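You operate a simulated robot arm through the tools that you are given. There is no shell and no other tool.

Carry out the task below with a simulated robot arm. There is one attempt and no reset: what you move stays moved.

## Task
Set the glass balance up after its move: its pan stands in the pin holder.
Fine: fit the pan's stem in the socket through the top door and shut it; switch on only then, and tare; it stays on for the day's work.

The check looks at the end state, three seconds after you hand in, the way a careful person would. Anything else that was tipped, shoved, dropped, spilled or broken makes it a failure.

## Robot
A 7-joint arm with a three-finger gripper, fixed in place. Base frame: the origin is on the floor under the middle of its stand, x ahead of it, y to its left, z up; the work surface is at about z = 0.9. Units: m, degrees, N and s.
It reaches about 1.342 m from its shoulder. Its first joint turns from -166.0 to 166.0 degrees. Payload 2.69 kg.
Tool frame: the origin (TCP) lies between the finger pads and is the grasp point; the fingertips stand 0.03 m ahead of it; z points along the fingers, y is the line along which they close. The gripper opens to 0.128 m; its body begins 0.117 m behind the TCP.
Orientation is that of the tool frame in the base frame, as a unit quaternion [w, x, y, z]. With the fingers straight down and closing along the base's y, the tool's x points along the base's -x, its y along +y and its z along -z.

## Interface
- The arm moves only by the tool step_arm. Its argument "motion" is a list of rows, each a list of 7 numbers: the shift along the tool's x, y, z in m, then the turn, a rotation vector about the tool's x, y, z in degrees, then the gripper command, from -1 (shut) to 1 (fully open), values between in proportion. In form: [[x, y, z, ax, ay, az, hand], ...]. A call has 1 to 20 rows; each row shifts and turns the commanded pose from where the row before left it, along the tool's axes as they then stand. Each row takes 0.2 s and may step no farther than 0.05 m and 8.6 degrees from the row before; otherwise, or with a gripper value out of range, the whole call is refused. Where a pose cannot be reached the arm comes as near as it can. A force on the tool above 40 N (or 10 N above the force at the start of the call, whichever is more), or a blocked arm, ends the call early, and 0.2 s more pass. Each finger travels about 0.127 m/s and halts on what it meets, pressing with about 44 N; the grip force reading is that of the motor and also rises with nothing between the fingers. The clock runs only during rows and for 0.2 s after the last one: add rows that do not move to give the fingers time. The reply holds the time, the measured pose of the TCP, the force on the tool along the base axes, the opening and the grip force, in the units named above and with some noise, with the torque about the TCP (base axes, N m) and any sound that the robot's microphone picked up.
- Cameras (640 x 400 px; columns grow to the right, rows downward): "scene" is fixed at [0.2214, 0.5006, 1.5617]; the picture's right is [-0.01, -1.00, 0.00], its down [-0.98, 0.01, -0.20] and it looks along [0.20, -0.00, -0.98] (base axes); focal length 214 px, centre (320, 200). "wrist" rides on the gripper at [0.058, 0.054, -0.131] in the tool frame; the picture's right is [-0.68, 0.74, 0.00], its down [-0.62, -0.56, -0.55] and it looks along [-0.40, -0.37, 0.84] (tool axes); focal length 234 px, centre (320, 200).
- grab_frame(camera): a new picture of that camera. No time passes.
- raise_lower(by): moves the trunk up (or, below 0, down) by that many m; the arm rides with it, the base frame stays. It gives what a move gives, with no picture.
- measure_at(camera, pixels): for up to 12 pixels [column, row] of the newest picture of that camera ("zoom" is the newest enlarged one), the place [x, y, z] in the base frame of the surface seen there, good to about 0.002 m. No time passes.
- zoom(camera, box): a new picture of the part [left, top, right, bottom] of that camera's present view, enlarged. No time passes.
- finish_job(): hands the job in; it is judged then, once.

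Open the gripper and draw the arm clear of the work before you hand the job in, unless the task says otherwise.

The tools are called as a command line: name --pt "numbers of a row" for each row, then --argument value for the rest, lists and objects as JSON in quotes. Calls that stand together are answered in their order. step_arm: Moves the arm, as the interface text tells. Its arguments: {"type":"object","properties":{"motion":{"type":"array"}},"required":["motion"]} The other tools are called the same way: raise_lower (by) moves the trunk up or down; grab_frame (camera) takes a picture; measure_at (camera, pixels) gives the place of the surface under pixels of a picture; zoom (camera, box) takes an enlarged picture of a part of a camera's view; finish_job () hands the job in.

At the start:

```text
t: 0.0
position: [0.6173, 0.212, 1.307]
ee_rot: [0.0, -0.001, 1.0, 0.0]
wrist_force: [-0.4, 0.1, -0.1]
torque: [0.03, -0.02, 0.01]
width: 0.1282
finger_force: 0.1
trunk travel left (down, up): [-0.15, 0.2]
```

scene: 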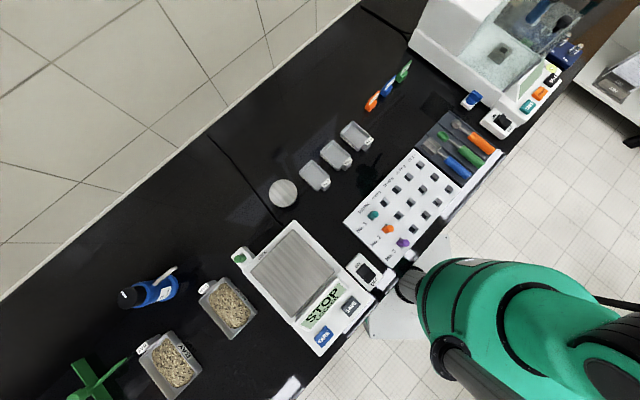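
wrist: 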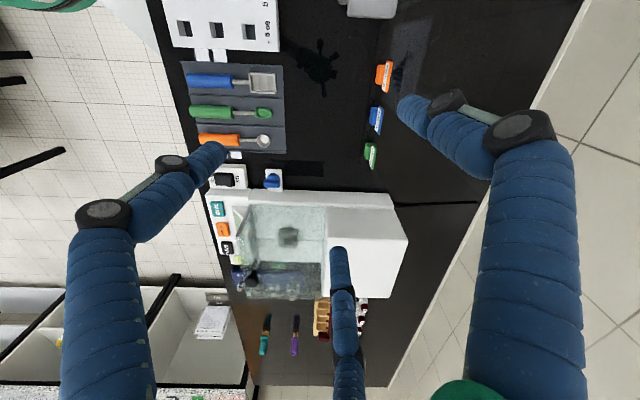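

The scene shows the glass balance at the top right (around 490,50) and another balance in the middle (300,275). I zoom in on both regions to identify the pan, the pin holder, and the controls.

zoom --camera "scene" --box '[400, 0, 640, 150]'

zoom --camera "wrist" --box '[180, 130, 420, 380]'

zoom --camera "scene" --box '[220, 60, 460, 210]'

```text
2.67 times, centred on (520, 75) of scene
```

zoom: 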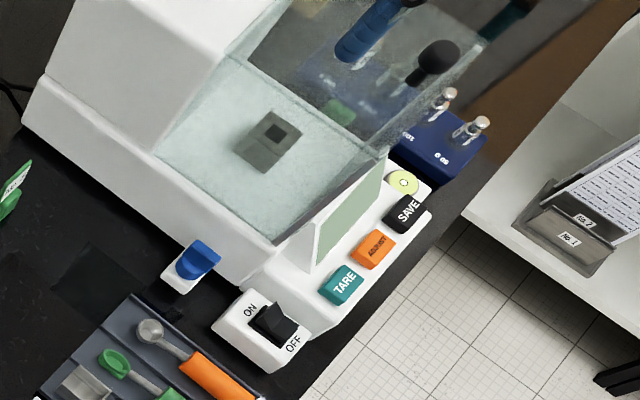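

```text
1.60 times, centred on (300, 255) of wrist
```

zoom: 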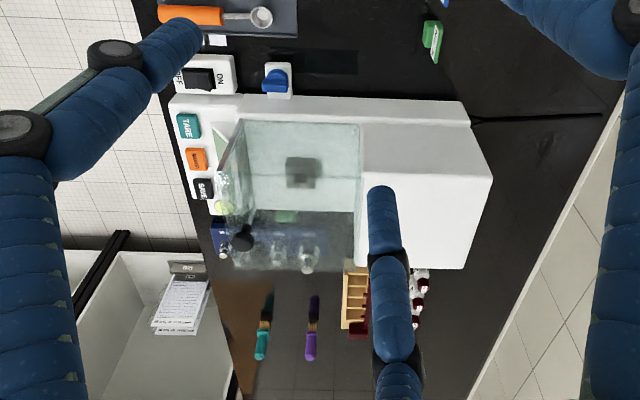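

```text
2.67 times, centred on (340, 135) of scene
```

zoom: 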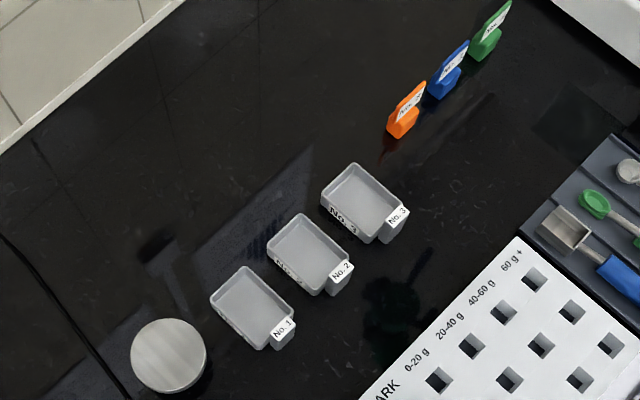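

I'll measure key points: the disc at (283,193), the balance's socket, switch, buttons and top door region.

zoom --camera "scene" --box '[480, 0, 600, 75]'

measure_at --camera "scene" --pixels '[[283, 193], [283, 182], [283, 205], [300, 250], [500, 50], [472, 98], [498, 122], [528, 106], [540, 93], [552, 79], [565, 45], [540, 15]]'

zoom --camera "scene" --box '[440, 60, 560, 135]'

```text
5.33 times, centred on (540, 38) of scene
```

zoom: 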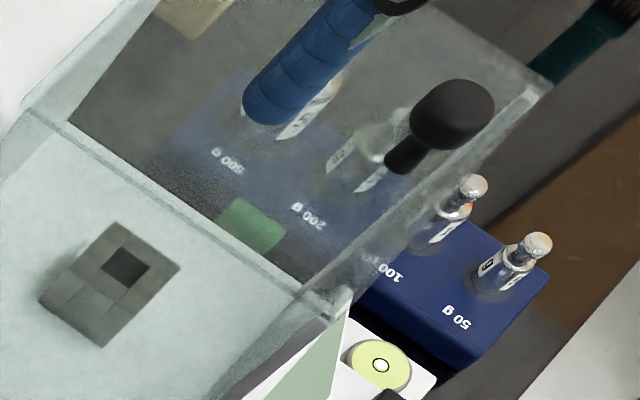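

```text
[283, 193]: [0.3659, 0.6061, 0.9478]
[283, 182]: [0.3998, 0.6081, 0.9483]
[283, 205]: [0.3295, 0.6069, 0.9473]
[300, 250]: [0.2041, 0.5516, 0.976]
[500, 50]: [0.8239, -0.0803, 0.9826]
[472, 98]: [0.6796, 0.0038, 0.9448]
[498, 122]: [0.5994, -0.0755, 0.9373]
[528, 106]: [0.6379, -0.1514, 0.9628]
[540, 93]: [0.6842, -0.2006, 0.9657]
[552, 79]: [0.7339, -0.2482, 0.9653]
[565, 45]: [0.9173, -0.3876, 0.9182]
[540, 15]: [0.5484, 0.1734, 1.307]
```

```text
5.33 times, centred on (500, 98) of scene
```

zoom: 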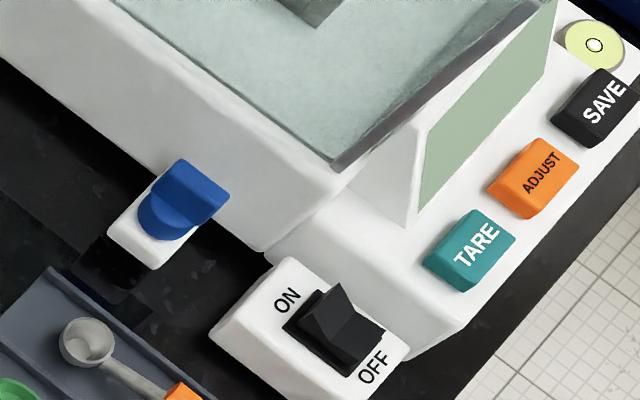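

The glass panel with a black knob around (562,22) looks like the open top door. I measure the knob, panel edges, and glass case rim, plus the socket.

measure_at --camera "zoom" --pixels '[[180, 200], [300, 310], [350, 350], [240, 150], [485, 235], [375, 330], [590, 45], [530, 185], [600, 100], [320, 170], [400, 240], [120, 130]]'

zoom --camera "scene" --box '[480, 0, 600, 76]'

```text
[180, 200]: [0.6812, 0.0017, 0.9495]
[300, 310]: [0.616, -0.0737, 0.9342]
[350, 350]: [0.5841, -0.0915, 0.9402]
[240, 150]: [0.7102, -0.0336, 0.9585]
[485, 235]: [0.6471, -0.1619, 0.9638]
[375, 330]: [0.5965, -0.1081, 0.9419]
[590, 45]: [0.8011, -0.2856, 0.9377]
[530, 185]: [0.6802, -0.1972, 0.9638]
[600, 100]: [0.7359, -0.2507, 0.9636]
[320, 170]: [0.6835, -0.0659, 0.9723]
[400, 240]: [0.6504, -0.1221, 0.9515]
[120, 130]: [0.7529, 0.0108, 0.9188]
```

```text
5.26 times, centred on (540, 38) of scene
```

zoom: 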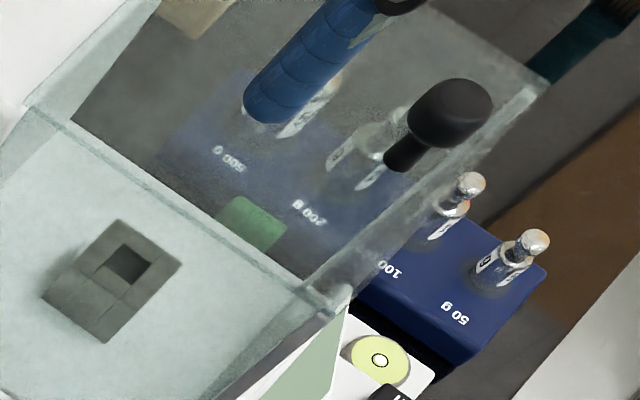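

Now measuring the knob (zoom 450,110), the glass edges, and the socket hole (125,265).

measure_at --camera "zoom" --pixels '[[450, 110], [405, 152], [330, 300], [535, 90], [440, 190], [300, 282], [35, 100], [128, 265], [105, 300], [90, 330], [160, 255], [245, 225]]'

zoom --camera "scene" --box '[400, 0, 560, 100]'

```text
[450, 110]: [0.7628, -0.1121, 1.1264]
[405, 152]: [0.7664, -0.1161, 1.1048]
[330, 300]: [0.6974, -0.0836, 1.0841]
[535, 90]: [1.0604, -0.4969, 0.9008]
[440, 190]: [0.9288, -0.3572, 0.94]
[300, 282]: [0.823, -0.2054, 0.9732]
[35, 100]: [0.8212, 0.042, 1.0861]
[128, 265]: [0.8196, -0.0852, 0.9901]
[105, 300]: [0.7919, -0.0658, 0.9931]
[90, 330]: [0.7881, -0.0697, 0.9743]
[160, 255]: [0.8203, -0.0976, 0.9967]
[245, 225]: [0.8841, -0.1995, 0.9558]
```

```text
4.00 times, centred on (480, 50) of scene
```

zoom: 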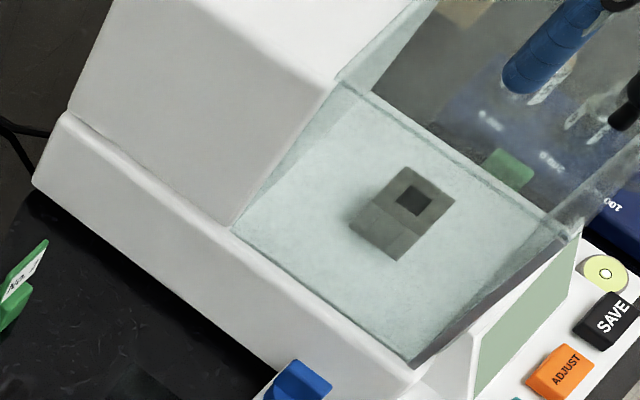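

The knob stands at about (0.764,-0.113,1.126) above a glass top at z≈1.085. I measure the housing and door edges from the wrist camera's angle too.

zoom --camera "wrist" --box '[230, 190, 350, 310]'

measure_at --camera "wrist" --pixels '[[350, 215], [325, 209], [392, 215], [405, 238], [395, 293], [330, 288], [271, 280], [238, 280], [263, 209], [317, 209], [288, 236], [370, 230]]'

```text
3.33 times, centred on (290, 250) of wrist
```

zoom: 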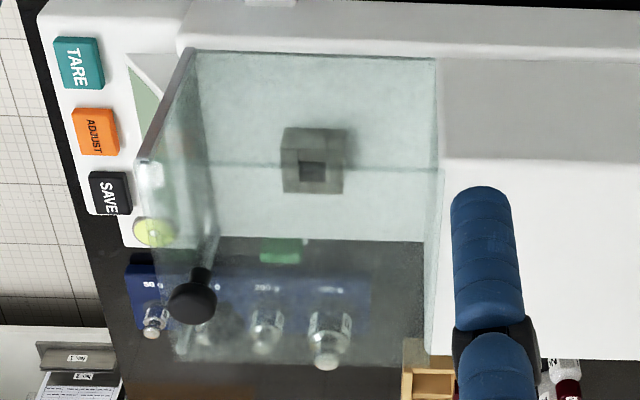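

```text
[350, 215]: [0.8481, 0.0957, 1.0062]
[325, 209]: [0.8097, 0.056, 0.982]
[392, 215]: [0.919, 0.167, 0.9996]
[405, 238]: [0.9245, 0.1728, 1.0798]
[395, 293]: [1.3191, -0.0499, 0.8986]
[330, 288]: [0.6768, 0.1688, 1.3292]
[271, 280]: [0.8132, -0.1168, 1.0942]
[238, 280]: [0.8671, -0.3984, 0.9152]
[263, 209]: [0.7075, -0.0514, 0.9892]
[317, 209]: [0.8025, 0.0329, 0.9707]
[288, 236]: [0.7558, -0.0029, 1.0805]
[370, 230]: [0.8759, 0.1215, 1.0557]
```

The wrist view shows the case closed on top with a black knob at the front right of the top pane. I move the wrist camera nearer to see the top door from above.

step_arm --pt "-0.011 -0.04 -0.011 0 0 0 1" --pt "-0.011 -0.04 -0.011 0 0 0 1" --pt "-0.011 -0.04 -0.011 0 0 0 1" --pt "-0.011 -0.04 -0.011 0 0 0 1" --pt "0 0 0 0 0 0 1"

grab_frame --camera "wrist"

```text
t: 1.2
position: [0.6641, 0.0516, 1.3542]
ee_rot: [0.0, 0.0, 1.0, 0.0]
wrist_force: [-0.2, -0.4, 0.7]
torque: [0.05, 0.0, 0.03]
width: 0.128
finger_force: 0.0
trunk travel left (down, up): [-0.15, 0.2]
```

```text
taken
```

wrist: 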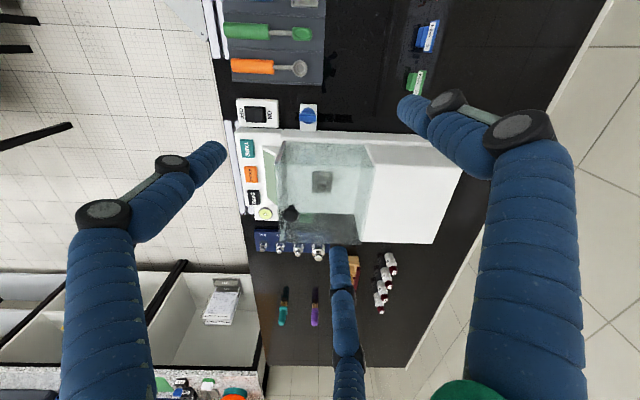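

zoom --camera "wrist" --box '[240, 125, 400, 255]'

```text
3.08 times, centred on (320, 190) of wrist
```

zoom: 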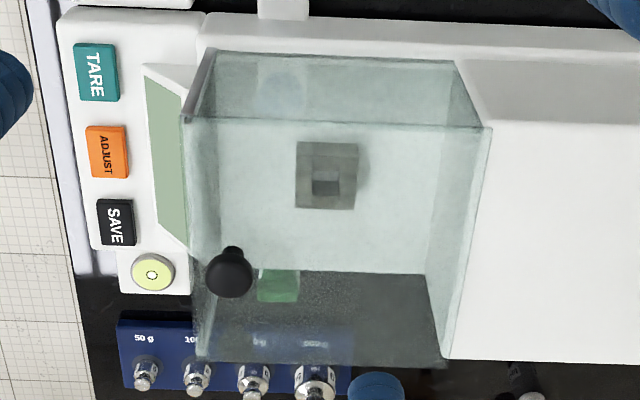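

The top pane with the knob is clearly visible in the zoom: corners near (190,120), (490,125), (445,360), (200,355), knob at (230,270). I measure these.

measure_at --camera "zoom" --pixels '[[188, 120], [487, 127], [442, 358], [203, 353], [228, 275], [232, 250], [278, 288], [560, 200], [480, 250], [212, 60], [320, 185], [330, 150]]'

measure_at --camera "zoom" --pixels '[[152, 272], [98, 75], [107, 152], [117, 222], [285, 10], [145, 370], [200, 370], [253, 370], [318, 380], [460, 60], [440, 100], [600, 130]]'

```text
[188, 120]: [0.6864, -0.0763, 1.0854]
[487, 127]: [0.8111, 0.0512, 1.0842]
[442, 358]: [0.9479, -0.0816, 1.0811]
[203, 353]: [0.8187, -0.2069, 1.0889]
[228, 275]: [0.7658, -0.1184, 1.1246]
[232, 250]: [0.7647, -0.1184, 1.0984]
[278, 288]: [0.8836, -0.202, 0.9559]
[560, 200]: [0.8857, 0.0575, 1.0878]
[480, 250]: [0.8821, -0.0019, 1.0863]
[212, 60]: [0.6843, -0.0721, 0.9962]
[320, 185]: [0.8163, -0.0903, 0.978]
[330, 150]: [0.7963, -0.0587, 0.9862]
```

```text
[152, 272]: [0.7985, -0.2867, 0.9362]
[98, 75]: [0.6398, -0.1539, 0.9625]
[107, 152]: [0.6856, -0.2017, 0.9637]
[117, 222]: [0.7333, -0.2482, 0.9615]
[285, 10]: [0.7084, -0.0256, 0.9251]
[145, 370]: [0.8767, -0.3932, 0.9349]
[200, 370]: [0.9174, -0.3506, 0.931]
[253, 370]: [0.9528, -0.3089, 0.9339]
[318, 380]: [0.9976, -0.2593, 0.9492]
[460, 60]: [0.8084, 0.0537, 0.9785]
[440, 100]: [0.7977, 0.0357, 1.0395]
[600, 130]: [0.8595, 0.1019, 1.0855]
```

The top pane's corners span roughly 0.18 m square at z≈1.085, level with the housing top. I zoom tightly on the back edge, knob and side edges to see whether the door slides or is hinged.

zoom --camera "wrist" --box '[330, 150, 390, 190]'

zoom --camera "wrist" --box '[270, 190, 330, 250]'

zoom --camera "wrist" --box '[330, 200, 390, 250]'

zoom --camera "wrist" --box '[270, 130, 330, 180]'

```text
10.00 times, centred on (360, 170) of wrist
```

zoom: 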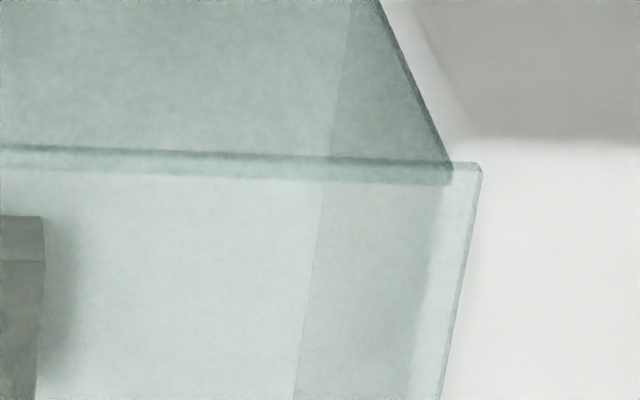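

```text
6.67 times, centred on (300, 220) of wrist
```

zoom: 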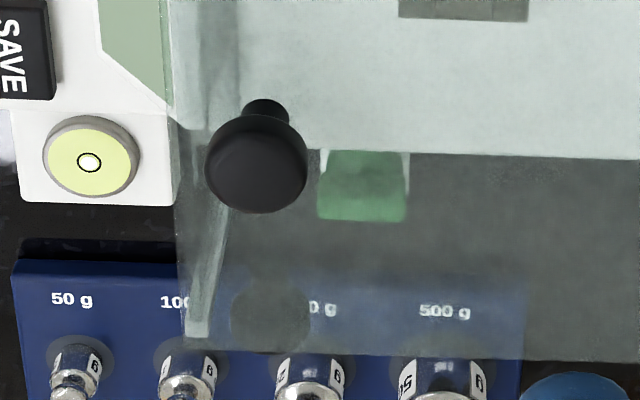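

```text
8.00 times, centred on (360, 225) of wrist
```

zoom: 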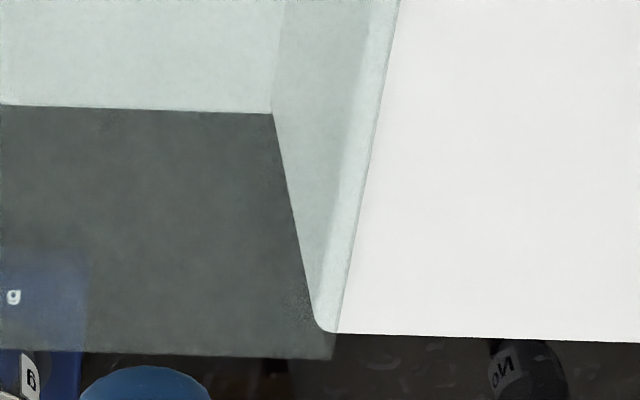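

```text
8.00 times, centred on (300, 155) of wrist
```

zoom: 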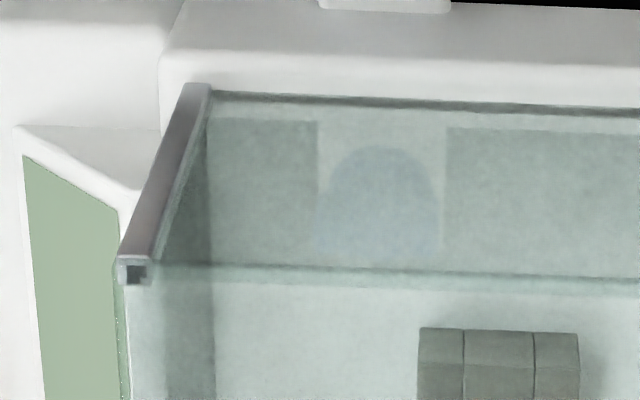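

The door pane overlaps the housing slightly at its back edge (zoom 480,170), hinting it may slide back, but I want a side view. I move lower on the left side and tilt the hand so the wrist camera looks nearly level at the case top.

step_arm --pt "0.0107 0.0123 0.033 0 0 0 1" --pt "0.0107 0.0123 0.033 0 0 0 1" --pt "0.0107 0.0123 0.033 0 0 0 1" --pt "0.0107 0.0123 0.033 0 0 0 1" --pt "0.0107 0.0123 0.033 0 0 0 1" --pt "0.0107 0.0123 0.033 0 0 0 1" --pt "0 0 0 5.44 -5.84 0 1" --pt "0 0 0 5.44 -5.84 0 1" --pt "0 0 0 5.44 -5.84 0 1" --pt "0 0 0 5.44 -5.84 0 1" --pt "0 0 0 5.44 -5.84 0 1" --pt "0 0 0 0 0 0 1"

grab_frame --camera "wrist"

```text
t: 3.8
position: [0.5977, 0.1262, 1.1552]
ee_rot: [0.251, -0.001, 0.94, -0.233]
wrist_force: [1.5, 0.1, 0.3]
torque: [0.02, -0.01, -0.02]
width: 0.1282
finger_force: 0.1
trunk travel left (down, up): [-0.15, 0.2]
```

```text
taken
```

wrist: 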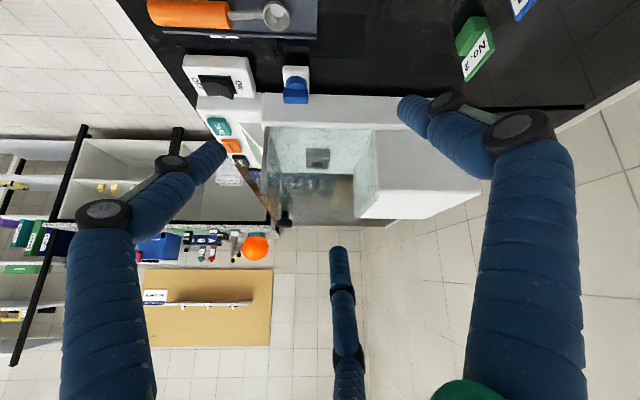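

The camera now looks down at a shallower angle. I zoom in on the top edge of the case around (320,215).

zoom --camera "wrist" --box '[240, 120, 400, 240]'

zoom --camera "wrist" --box '[260, 190, 380, 240]'

```text
3.33 times, centred on (320, 180) of wrist
```

zoom: 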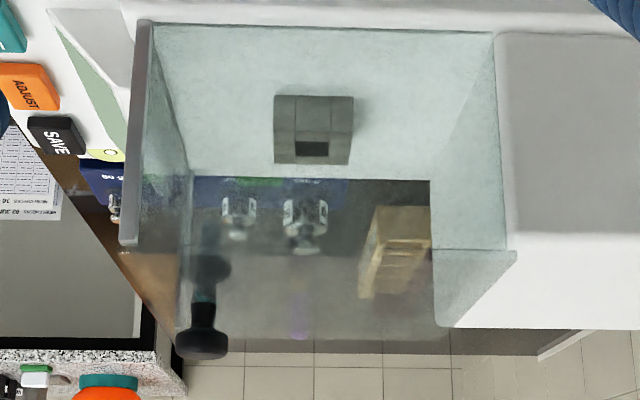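

```text
5.33 times, centred on (320, 215) of wrist
```

zoom: 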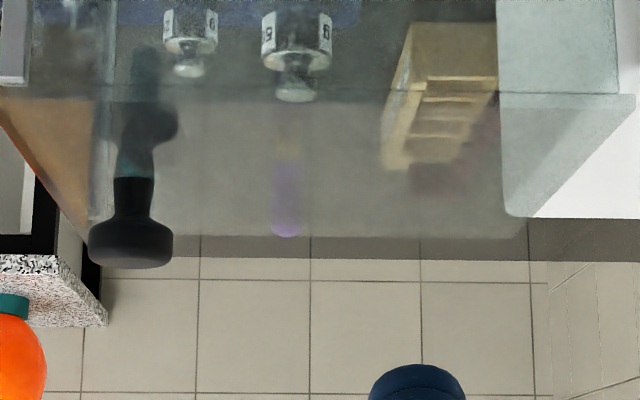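

The pane overlaps the housing front a little at (515,250) in the zoom. I lower the hand by 0.08 m to look at the pane edge-on and see any gap, rail or hinge.

step_arm --pt "0.0189 0.0175 0.0307 0 0 0 1" --pt "0.0189 0.0175 0.0307 0 0 0 1" --pt "0 0 0 0 0 0 1"

grab_frame --camera "wrist"

zoom --camera "wrist" --box '[240, 150, 400, 250]'

```text
t: 4.6
position: [0.5977, 0.1233, 1.0747]
ee_rot: [0.25, 0.0, 0.94, -0.233]
wrist_force: [0.7, -0.3, 0.0]
torque: [-0.01, 0.03, -0.03]
width: 0.128
finger_force: 0.1
trunk travel left (down, up): [-0.15, 0.2]
```

```text
taken
```

wrist: 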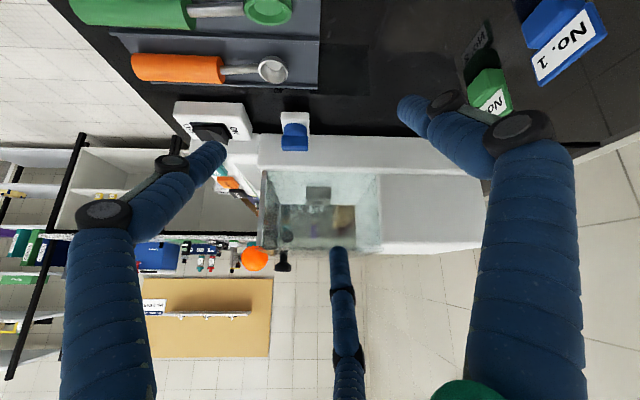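

```text
4.00 times, centred on (320, 200) of wrist
```

zoom: 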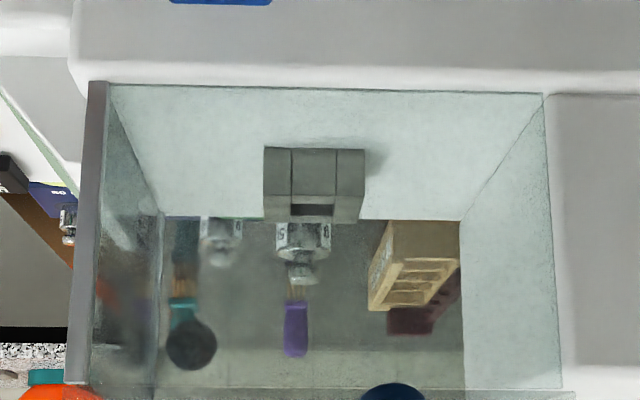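

The pane is now near edge-on around row 245. I zoom on its rim.

zoom --camera "wrist" --box '[250, 230, 330, 280]'

zoom --camera "wrist" --box '[350, 225, 410, 262]'

```text
8.00 times, centred on (290, 255) of wrist
```

zoom: 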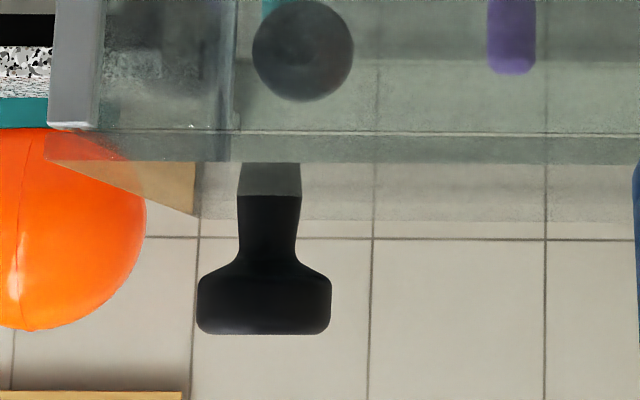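

```text
10.67 times, centred on (380, 244) of wrist
```

zoom: 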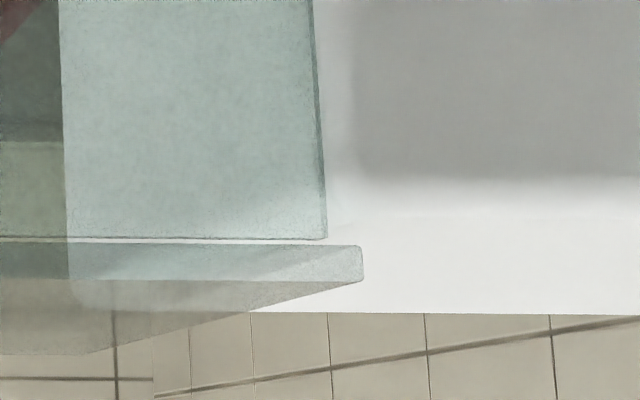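

The edge view shows the pane resting on the walls with no hinge hardware, its rear lip riding over the housing – consistent with a sliding lid; the knob's head is about 0.025 m wide. I rise, straighten the hand and move above the knob at (0.765,-0.118).

step_arm --pt "-0.0177 -0.0164 -0.0288 0 0 0 1" --pt "-0.0177 -0.0164 -0.0288 0 0 0 1" --pt "-0.0177 -0.0164 -0.0288 0 0 0 1" --pt "-0.0177 -0.0164 -0.0288 0 0 0 1" --pt "0 0 0 -5.44 5.84 0 1" --pt "0 0 0 -5.44 5.84 0 1" --pt "0 0 0 -5.44 5.84 0 1" --pt "0 0 0 -5.44 5.84 0 1" --pt "0 0 0 -5.44 5.84 0 1" --pt "-0.0239 -0.0344 0 0 0 0 1" --pt "-0.0239 -0.0344 0 0 0 0 1" --pt "-0.0239 -0.0344 0 0 0 0 1" --pt "-0.0239 -0.0344 0 0 0 0 1" --pt "-0.0239 -0.0344 0 0 0 0 1" --pt "-0.0239 -0.0344 0 0 0 0 1" --pt "-0.0239 -0.0344 0 0 0 0 1" --pt "0 0 0 0 0 0 1"

grab_frame --camera "wrist"

grab_frame --camera "scene"

```text
t: 8.2
position: [0.7684, -0.1178, 1.2217]
ee_rot: [0.0, 0.0, 1.0, 0.0]
wrist_force: [0.4, -0.4, -0.1]
torque: [0.05, 0.03, 0.0]
width: 0.128
finger_force: 0.0
trunk travel left (down, up): [-0.15, 0.2]
```

```text
taken
```

wrist: 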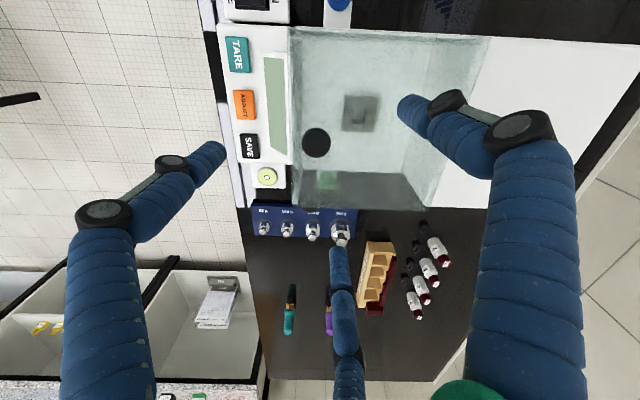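

```text
taken
```

scene: 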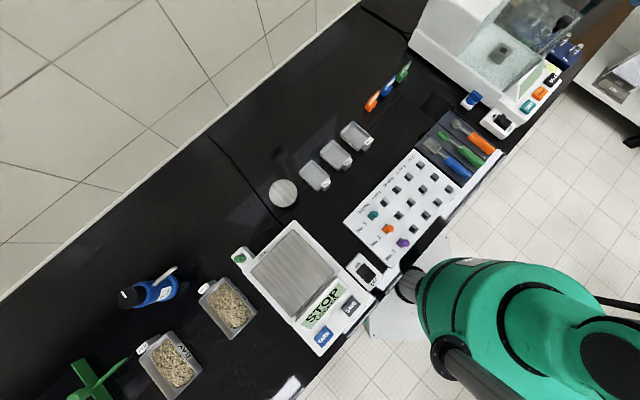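

The knob appears at wrist (316,143). I measure its rim and centre for precise alignment, plus the pane edges from this view.

zoom --camera "wrist" --box '[280, 110, 352, 170]'

measure_at --camera "wrist" --pixels '[[316, 143], [304, 143], [328, 143], [316, 131], [316, 155], [360, 112], [352, 104], [368, 122]]'

```text
6.67 times, centred on (316, 140) of wrist
```

zoom: 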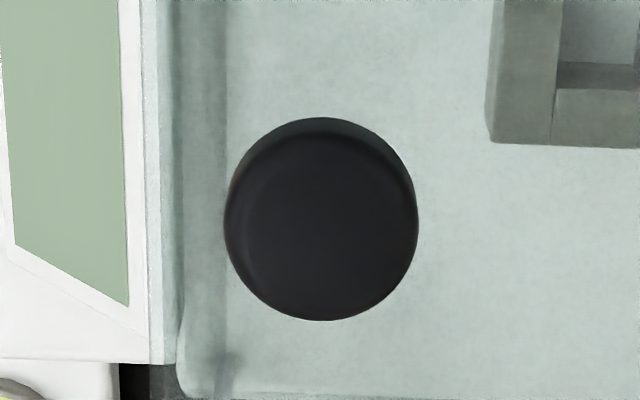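

```text
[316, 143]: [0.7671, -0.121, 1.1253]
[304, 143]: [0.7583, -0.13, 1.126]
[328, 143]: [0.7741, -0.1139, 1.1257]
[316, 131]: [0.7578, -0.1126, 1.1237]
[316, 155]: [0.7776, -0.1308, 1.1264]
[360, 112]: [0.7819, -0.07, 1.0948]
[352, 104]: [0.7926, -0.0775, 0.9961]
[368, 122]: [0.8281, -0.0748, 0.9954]
```

The knob's centre is about (0.767,-0.121), top z≈1.126, diameter ≈0.029. I descend so the fingertips straddle the head while staying ~1 cm above the pane, fingers still open.

step_arm --pt "0.0005 -0.0012 0.0305 0 0 0 1" --pt "0.0005 -0.0012 0.0305 0 0 0 1" --pt "0.0004 -0.0011 0.03 0 0 0 1" --pt "0 0 0 0 0 0 1"

grab_frame --camera "wrist"

```text
t: 9.2
position: [0.7649, -0.1194, 1.1322]
ee_rot: [0.0, 0.0, 1.0, 0.0]
wrist_force: [-0.1, -0.2, 0.6]
torque: [-0.04, 0.02, 0.02]
width: 0.1281
finger_force: 0.0
trunk travel left (down, up): [-0.15, 0.2]
```

```text
taken
```

wrist: 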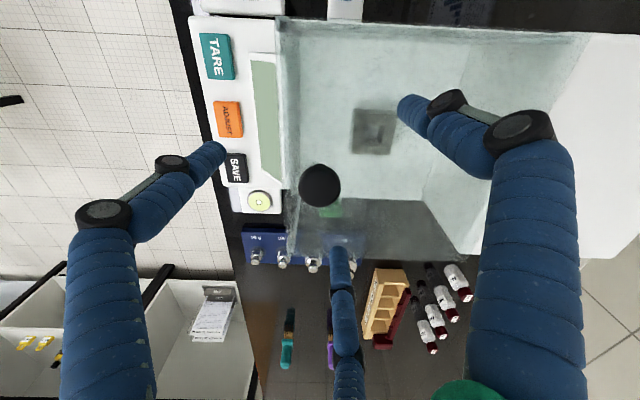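

The knob at (320,185) sits between the three fingers. I close to about 0.045 m opening first and check centring before gripping.

step_arm --pt "0 0 0 0 0 0 0.3" --pt "0 0 0 0 0 0 -0.3" --pt "0 0 0 0 0 0 -0.3" --pt "0 0 0 0 0 0 -0.3"

grab_frame --camera "wrist"

```text
t: 10.2
position: [0.7643, -0.1205, 1.1325]
ee_rot: [0.0, 0.001, 1.0, 0.0]
wrist_force: [0.6, -0.6, 0.1]
torque: [-0.02, 0.02, -0.02]
width: 0.0447
finger_force: 0.0
trunk travel left (down, up): [-0.15, 0.2]
```

```text
taken
```

wrist: 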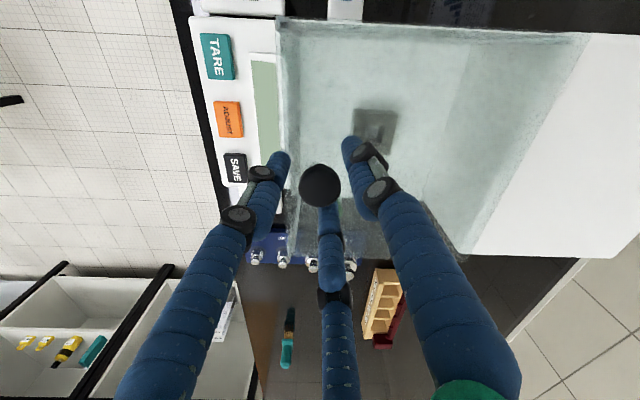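

The fingers close radially and the knob is centred among them. I nudge 2 mm and close onto the knob.

step_arm --pt "-0.002 0 0 0 0 0 -0.3" --pt "0 0 0 0 0 0 -0.6" --pt "0 0 0 0 0 0 -0.8" --pt "0 0 0 0 0 0 -0.8"

grab_frame --camera "wrist"

```text
t: 11.2
position: [0.7675, -0.1208, 1.1309]
ee_rot: [0.001, 0.0, 1.0, -0.001]
wrist_force: [16.9, -10.0, 1.3]
torque: [-0.2, -0.3, 0.07]
width: 0.0308
finger_force: 13.7
trunk travel left (down, up): [-0.15, 0.2]
```

```text
taken
```

wrist: 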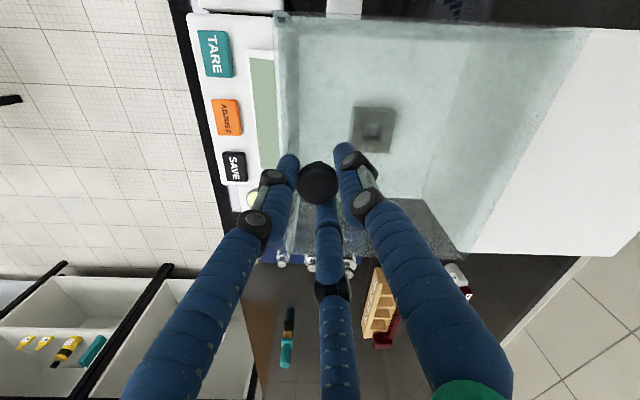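

The grip is on (width 0.0308) but with a side force of about (17,-10) N, meaning the knob lies slightly to +x/-y. I ease the hand 1.5 mm that way to relieve it.

step_arm --pt "-0.0012 -0.0008 0 0 0 0 -0.8" --pt "0 0 0 0 0 0 -0.8"

```text
t: 11.8
position: [0.7665, -0.121, 1.1327]
ee_rot: [0.0, 0.0, 1.0, 0.0]
wrist_force: [14.4, -7.5, -1.4]
torque: [-0.06, -0.25, 0.09]
width: 0.0308
finger_force: 13.0
trunk travel left (down, up): [-0.15, 0.2]
```

Force dropped slightly with 1.4 mm; I ease 3 mm more in the same direction.

step_arm --pt "-0.0025 -0.0013 0 0 0 0 -0.8" --pt "0 0 0 0 0 0 -0.8" --pt "0 0 0 0 0 0 -0.8"

grab_frame --camera "wrist"

```text
t: 12.6
position: [0.7685, -0.1221, 1.1321]
ee_rot: [-0.001, 0.0, 1.0, -0.001]
wrist_force: [-0.4, -4.2, -4.2]
torque: [-0.09, 0.23, 0.02]
width: 0.0282
finger_force: 45.0
trunk travel left (down, up): [-0.15, 0.2]
```

```text
taken
```

wrist: 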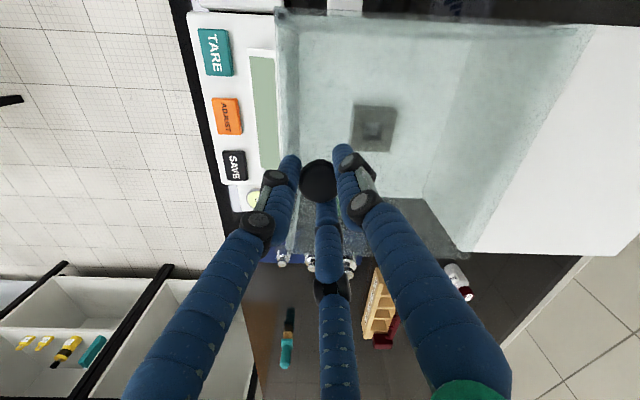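

The grip is now firm (45 N, width 0.0282) with little side load. I try sliding the door back 6 mm along (+x,+y) and watch the force.

step_arm --pt "-0.0021 0.0021 0 0 0 0 -0.8" --pt "-0.0021 0.0021 0 0 0 0 -0.8" --pt "0 0 0 0 0 0 -0.8"

```text
t: 13.4
position: [0.7738, -0.1178, 1.132]
ee_rot: [-0.001, 0.0, 1.0, 0.0]
wrist_force: [-1.6, -0.5, -18.5]
torque: [0.0, -0.11, -0.03]
width: 0.0283
finger_force: 44.8
trunk travel left (down, up): [-0.15, 0.2]
```

Horizontal force stays small and the hand moved, though there is -18 N in z. I check pictures to see whether the pane really moved.

grab_frame --camera "wrist"

zoom --camera "scene" --box '[480, 0, 600, 76]'

zoom --camera "wrist" --box '[230, 0, 330, 70]'

```text
taken
```

wrist: 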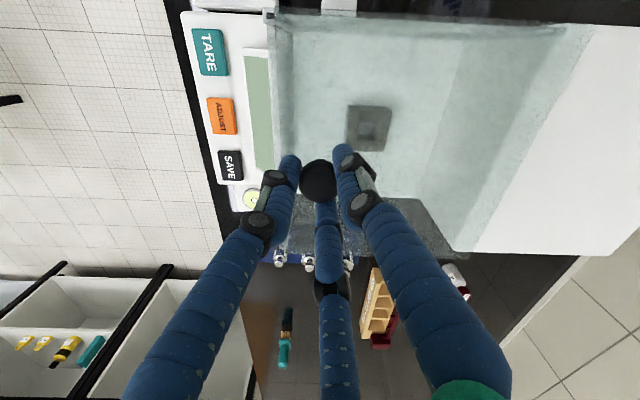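

```text
5.26 times, centred on (540, 38) of scene
```

zoom: 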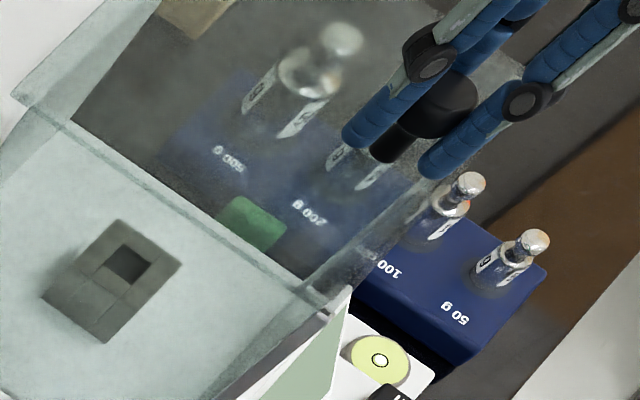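

```text
5.71 times, centred on (280, 35) of wrist
```

zoom: 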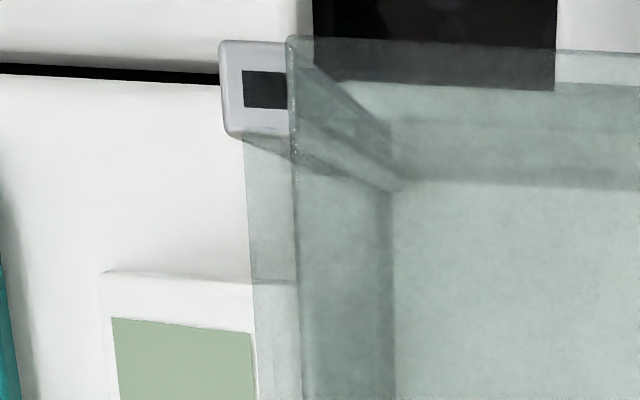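

The pane slid back cleanly: the front-left post at zoom (250,90) is now uncovered and the base did not shift. I relieve the vertical load by lowering 1 mm, and continue sliding.

step_arm --pt "-0.0021 0.0021 0.001 0 0 0 -0.8" --pt "-0.0035 0.0035 0 0 0 0 -0.8" --pt "0 0 0 0 0 0 -0.8"

```text
t: 14.2
position: [0.78, -0.1095, 1.1314]
ee_rot: [-0.001, -0.001, 1.0, 0.001]
wrist_force: [1.3, -0.7, -22.7]
torque: [-0.04, -0.18, 0.04]
width: 0.0281
finger_force: 45.1
trunk travel left (down, up): [-0.15, 0.2]
```

Lowering increased the downward pull to -22.7 N, so the fingers are likely bearing on the head's underside taper. I raise by 2 mm and look at the effect.

step_arm --pt "0 0 -0.002 0 0 0 -0.8" --pt "0 0 0 0 0 0 -0.8"

```text
t: 14.8
position: [0.7792, -0.1113, 1.1314]
ee_rot: [-0.002, 0.0, 1.0, 0.001]
wrist_force: [1.3, -2.3, -34.3]
torque: [-0.07, -0.22, -0.03]
width: 0.028
finger_force: 44.4
trunk travel left (down, up): [-0.15, 0.2]
```

Raising made it worse (-34 N), so the knob is holding the hand down; I lower the command by 5 mm to relieve it.

step_arm --pt "0 0 0.0025 0 0 0 -0.8" --pt "0 0 0.0025 0 0 0 -0.8" --pt "0 0 0 0 0 0 -0.8"

```text
t: 15.6
position: [0.7786, -0.1108, 1.1322]
ee_rot: [0.002, 0.0, 1.0, 0.0]
wrist_force: [0.1, 1.7, 1.1]
torque: [0.08, 0.37, -0.02]
width: 0.0283
finger_force: 44.9
trunk travel left (down, up): [-0.15, 0.2]
```

Forces are near zero now. I slide the door back another ~0.09 m along (+x,+y).

step_arm --pt "-0.0106 0.0106 0 0 0 0 -0.8" --pt "-0.0106 0.0106 0 0 0 0 -0.8" --pt "-0.0106 0.0106 0 0 0 0 -0.8" --pt "-0.0106 0.0106 0 0 0 0 -0.8" --pt "-0.0106 0.0106 0 0 0 0 -0.8" --pt "-0.0106 0.0106 0 0 0 0 -0.8" --pt "0 0 0 0 0 0 -0.8"

grab_frame --camera "wrist"

zoom --camera "scene" --box '[400, 0, 600, 125]'

```text
t: 17.2
position: [0.8434, -0.0478, 1.1326]
ee_rot: [0.001, -0.001, 1.0, 0.0]
wrist_force: [9.3, -8.6, 23.7]
torque: [-0.32, -0.28, -0.06]
width: 0.0284
finger_force: 45.3
trunk travel left (down, up): [-0.15, 0.2]
```

```text
taken
```

wrist: 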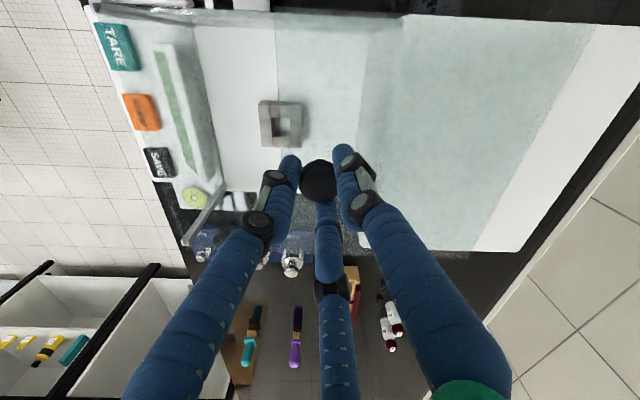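

```text
3.20 times, centred on (500, 62) of scene
```

zoom: 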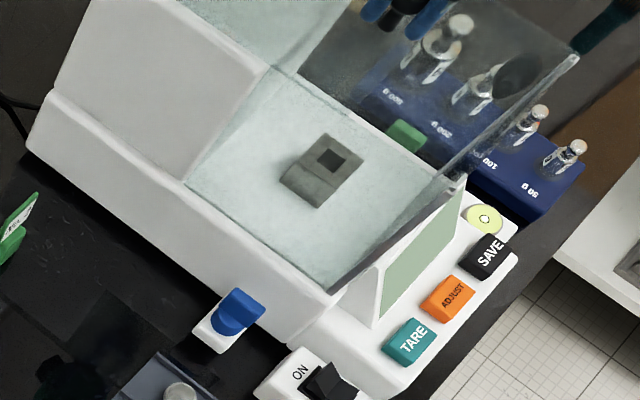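

The door is over half open; z force is +24 N so I raise 3 mm, ease 1 mm toward (+x,-y), and slide a further ~0.045 m.

step_arm --pt "-0.001 -0.001 -0.003 0 0 0 -0.8" --pt "-0.0071 0.0071 0 0 0 0 -0.8" --pt "-0.0071 0.0071 0 0 0 0 -0.8" --pt "-0.0071 0.0071 0 0 0 0 -0.8" --pt "0 0 0 0 0 0 -0.8"

```text
t: 18.4
position: [0.8655, -0.027, 1.1328]
ee_rot: [-0.001, -0.001, 1.0, 0.0]
wrist_force: [-7.4, 7.4, 7.4]
torque: [0.25, 0.35, -0.01]
width: 0.0282
finger_force: 44.6
trunk travel left (down, up): [-0.15, 0.2]
```

Forces remain small at knob (0.866,-0.027). I continue sliding in small steps, watching for the end stop.

step_arm --pt "-0.0045 0.0055 -0.0005 0 0 0 -0.8" --pt "-0.005 0.005 0 0 0 0 -0.8" --pt "-0.005 0.005 0 0 0 0 -0.8" --pt "0 0 0 0 0 0 -0.8"

grab_frame --camera "wrist"

```text
t: 19.4
position: [0.8784, -0.0117, 1.1328]
ee_rot: [-0.001, -0.001, 1.0, 0.0]
wrist_force: [-7.2, 6.8, -8.2]
torque: [0.06, -0.03, 0.05]
width: 0.0283
finger_force: 44.7
trunk travel left (down, up): [-0.15, 0.2]
```

```text
taken
```

wrist: 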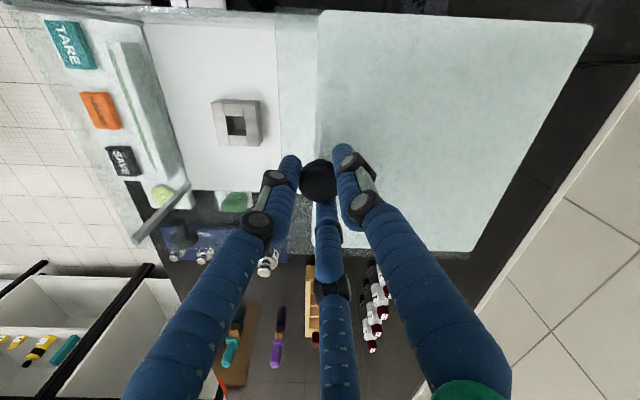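

The door now covers mostly the housing, opened about 0.156 m. I try one more centimetre in small steps to learn whether the stop is reached.

step_arm --pt "-0.0028 0.0035 0.001 0 0 0 -0.8" --pt "-0.0035 0.0035 0 0 0 0 -0.8" --pt "0 0 0 0 0 0 -0.8"

```text
t: 20.2
position: [0.8834, -0.005, 1.1323]
ee_rot: [0.0, 0.0, 1.0, 0.0]
wrist_force: [-7.9, -2.3, -9.8]
torque: [-0.16, 0.18, -0.02]
width: 0.0282
finger_force: 44.8
trunk travel left (down, up): [-0.15, 0.2]
```

A ~7 N resistance appears along the slide direction, so the door is near its stop at about 0.165 m. I release the knob and rise straight up.

step_arm --pt "0 0 0 0 0 0 -0.2" --pt "0 0 0 0 0 0 0.2" --pt "0 0 0 0 0 0 0.2" --pt "0 0 -0.04 0 0 0 0.2" --pt "0 0 -0.04 0 0 0 0.2" --pt "0 0 -0.04 0 0 0 0.2" --pt "0 0 0 0 0 0 0.2"

grab_frame --camera "wrist"

zoom --camera "scene" --box '[400, 0, 640, 150]'

```text
t: 21.8
position: [0.8826, -0.0037, 1.2534]
ee_rot: [0.0, 0.0, 1.0, 0.0]
wrist_force: [-0.2, -0.8, 0.6]
torque: [0.01, -0.03, 0.01]
width: 0.0767
finger_force: 0.1
trunk travel left (down, up): [-0.15, 0.2]
```

```text
taken
```

wrist: 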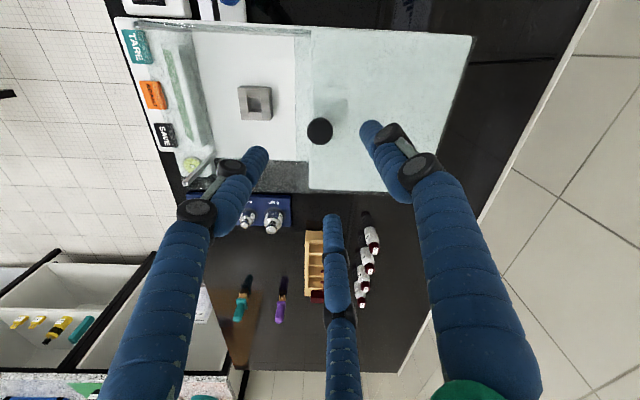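

```text
2.67 times, centred on (520, 75) of scene
```

zoom: 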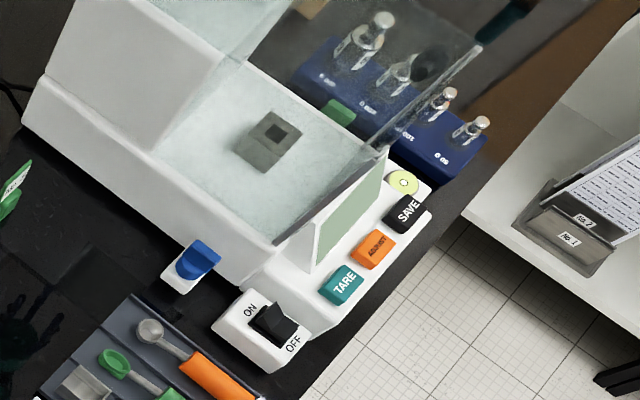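

The balance base is in the same place and the top is now open (pane front edge at wrist column ~308). I zoom on the socket at (255,103) and measure it.

zoom --camera "wrist" --box '[225, 75, 289, 131]'

measure_at --camera "wrist" --pixels '[[240, 88], [268, 88], [272, 117], [244, 118], [255, 103], [308, 60], [308, 160], [320, 130], [200, 50], [280, 140], [300, 60], [210, 150]]'

```text
7.14 times, centred on (257, 103) of wrist
```

zoom: 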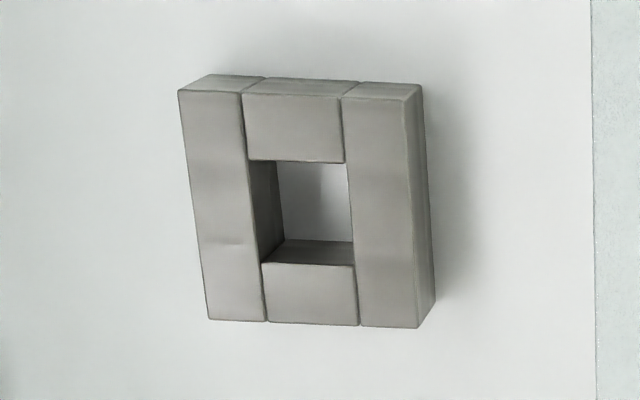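

```text
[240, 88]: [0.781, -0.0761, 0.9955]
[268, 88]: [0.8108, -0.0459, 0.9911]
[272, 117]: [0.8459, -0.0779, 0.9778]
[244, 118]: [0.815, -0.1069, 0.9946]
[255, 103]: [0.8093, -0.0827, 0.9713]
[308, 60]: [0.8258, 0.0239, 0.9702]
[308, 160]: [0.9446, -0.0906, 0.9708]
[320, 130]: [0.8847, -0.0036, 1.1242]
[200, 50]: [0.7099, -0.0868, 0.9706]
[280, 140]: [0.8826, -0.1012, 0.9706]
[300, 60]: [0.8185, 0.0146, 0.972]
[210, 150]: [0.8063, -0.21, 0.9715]
```

The socket is a square block (top z≈0.995, floor 0.971) with a square hole. I measure its corners and hole edges precisely on the zoom.

measure_at --camera "zoom" --pixels '[[186, 97], [400, 104], [412, 320], [214, 314], [243, 165], [258, 260], [350, 162], [360, 262], [295, 155], [308, 270], [225, 200], [385, 200]]'

```text
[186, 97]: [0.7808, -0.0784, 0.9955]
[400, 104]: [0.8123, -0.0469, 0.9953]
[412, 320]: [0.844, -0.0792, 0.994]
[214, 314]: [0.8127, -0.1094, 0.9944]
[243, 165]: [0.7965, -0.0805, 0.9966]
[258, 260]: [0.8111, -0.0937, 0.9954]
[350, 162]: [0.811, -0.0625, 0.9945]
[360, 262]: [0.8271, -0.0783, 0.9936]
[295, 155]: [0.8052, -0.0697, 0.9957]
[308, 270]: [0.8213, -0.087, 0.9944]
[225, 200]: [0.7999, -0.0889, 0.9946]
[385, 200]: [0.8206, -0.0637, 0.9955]
```

The socket centre is about (0.812,-0.0787) with a ~0.021 m square hole aligned to the balance. Next I examine the pan at scene (283,193) with a strong zoom.

zoom --camera "scene" --box '[255, 165, 311, 221]'

measure_at --camera "scene" --pixels '[[270, 193], [296, 193], [283, 180], [283, 206], [299, 195], [298, 205], [260, 190], [310, 180], [240, 257], [270, 225], [330, 165], [300, 175]]'

```text
7.14 times, centred on (283, 193) of scene
```

zoom: 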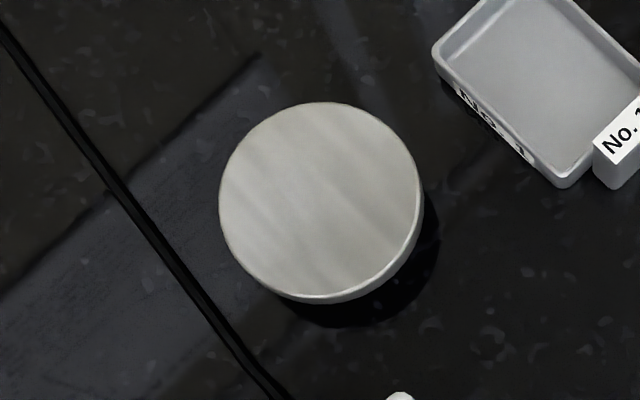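

```text
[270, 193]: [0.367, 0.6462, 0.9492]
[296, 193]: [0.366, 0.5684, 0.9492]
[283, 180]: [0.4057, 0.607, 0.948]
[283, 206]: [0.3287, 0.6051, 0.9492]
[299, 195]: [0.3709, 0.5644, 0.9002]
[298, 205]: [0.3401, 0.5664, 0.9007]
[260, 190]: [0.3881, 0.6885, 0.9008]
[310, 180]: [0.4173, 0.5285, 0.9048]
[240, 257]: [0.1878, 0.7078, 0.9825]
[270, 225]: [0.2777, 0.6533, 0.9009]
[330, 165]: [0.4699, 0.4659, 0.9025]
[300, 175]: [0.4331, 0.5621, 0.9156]
```

The pan is an 0.08 m disc, top at z≈0.949, centred near (0.366,0.607), with something dark underneath. I carry the hand high (z≈1.30) across to look at it from the side.

step_arm --pt "0 0 -0.048 0 0 0 -0.2" --pt "0.0299 0.0337 0 0 0 0 -0.2" --pt "0.0299 0.0337 0 0 0 0 -0.2" --pt "0.0299 0.0337 0 0 0 0 -0.2" --pt "0.0299 0.0337 0 0 0 0 -0.2" --pt "0.0299 0.0337 0 0 0 0 -0.2" --pt "0.0299 0.0337 0 0 0 0 -0.2" --pt "0.0299 0.0337 0 0 0 0 -0.2" --pt "0.0299 0.0337 0 0 0 0 -0.2" --pt "0.0299 0.0337 0 0 0 0 -0.2" --pt "0.0299 0.0337 0 0 0 0 -0.2" --pt "0.0299 0.0337 0 0 0 0 -0.2" --pt "0.0299 0.0337 0 0 0 0 -0.2" --pt "0.0299 0.0337 0 0 0 0 -0.2" --pt "0.0299 0.0337 0 0 0 0 -0.2" --pt "0.0299 0.0337 0 0 0 0 -0.2" --pt "0.0299 0.0337 0 0 0 0 -0.2" --pt "0.0299 0.0337 0 0 0 0 -0.2" --pt "0.0299 0.0337 0 0 0 0 -0.2"

grab_frame --camera "wrist"

grab_frame --camera "scene"

```text
t: 25.8
position: [0.345, 0.6007, 1.2995]
ee_rot: [0.0, 0.0, 1.0, 0.001]
wrist_force: [0.6, 0.2, 1.0]
torque: [0.0, 0.01, -0.01]
width: 0.0512
finger_force: 0.1
trunk travel left (down, up): [-0.15, 0.2]
```

```text
taken
```

wrist: 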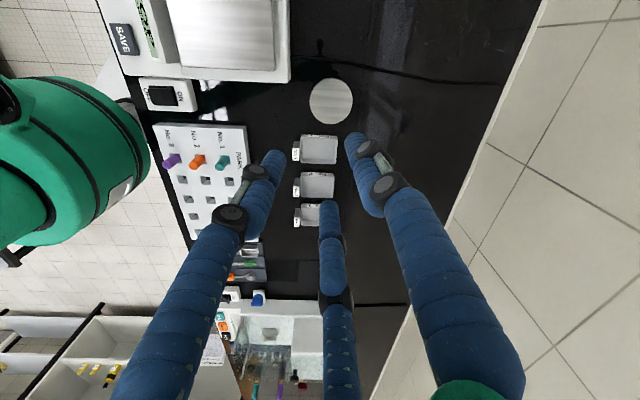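

```text
taken
```

scene: 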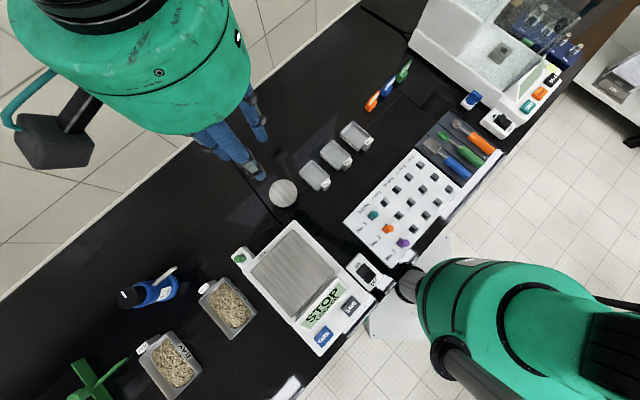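

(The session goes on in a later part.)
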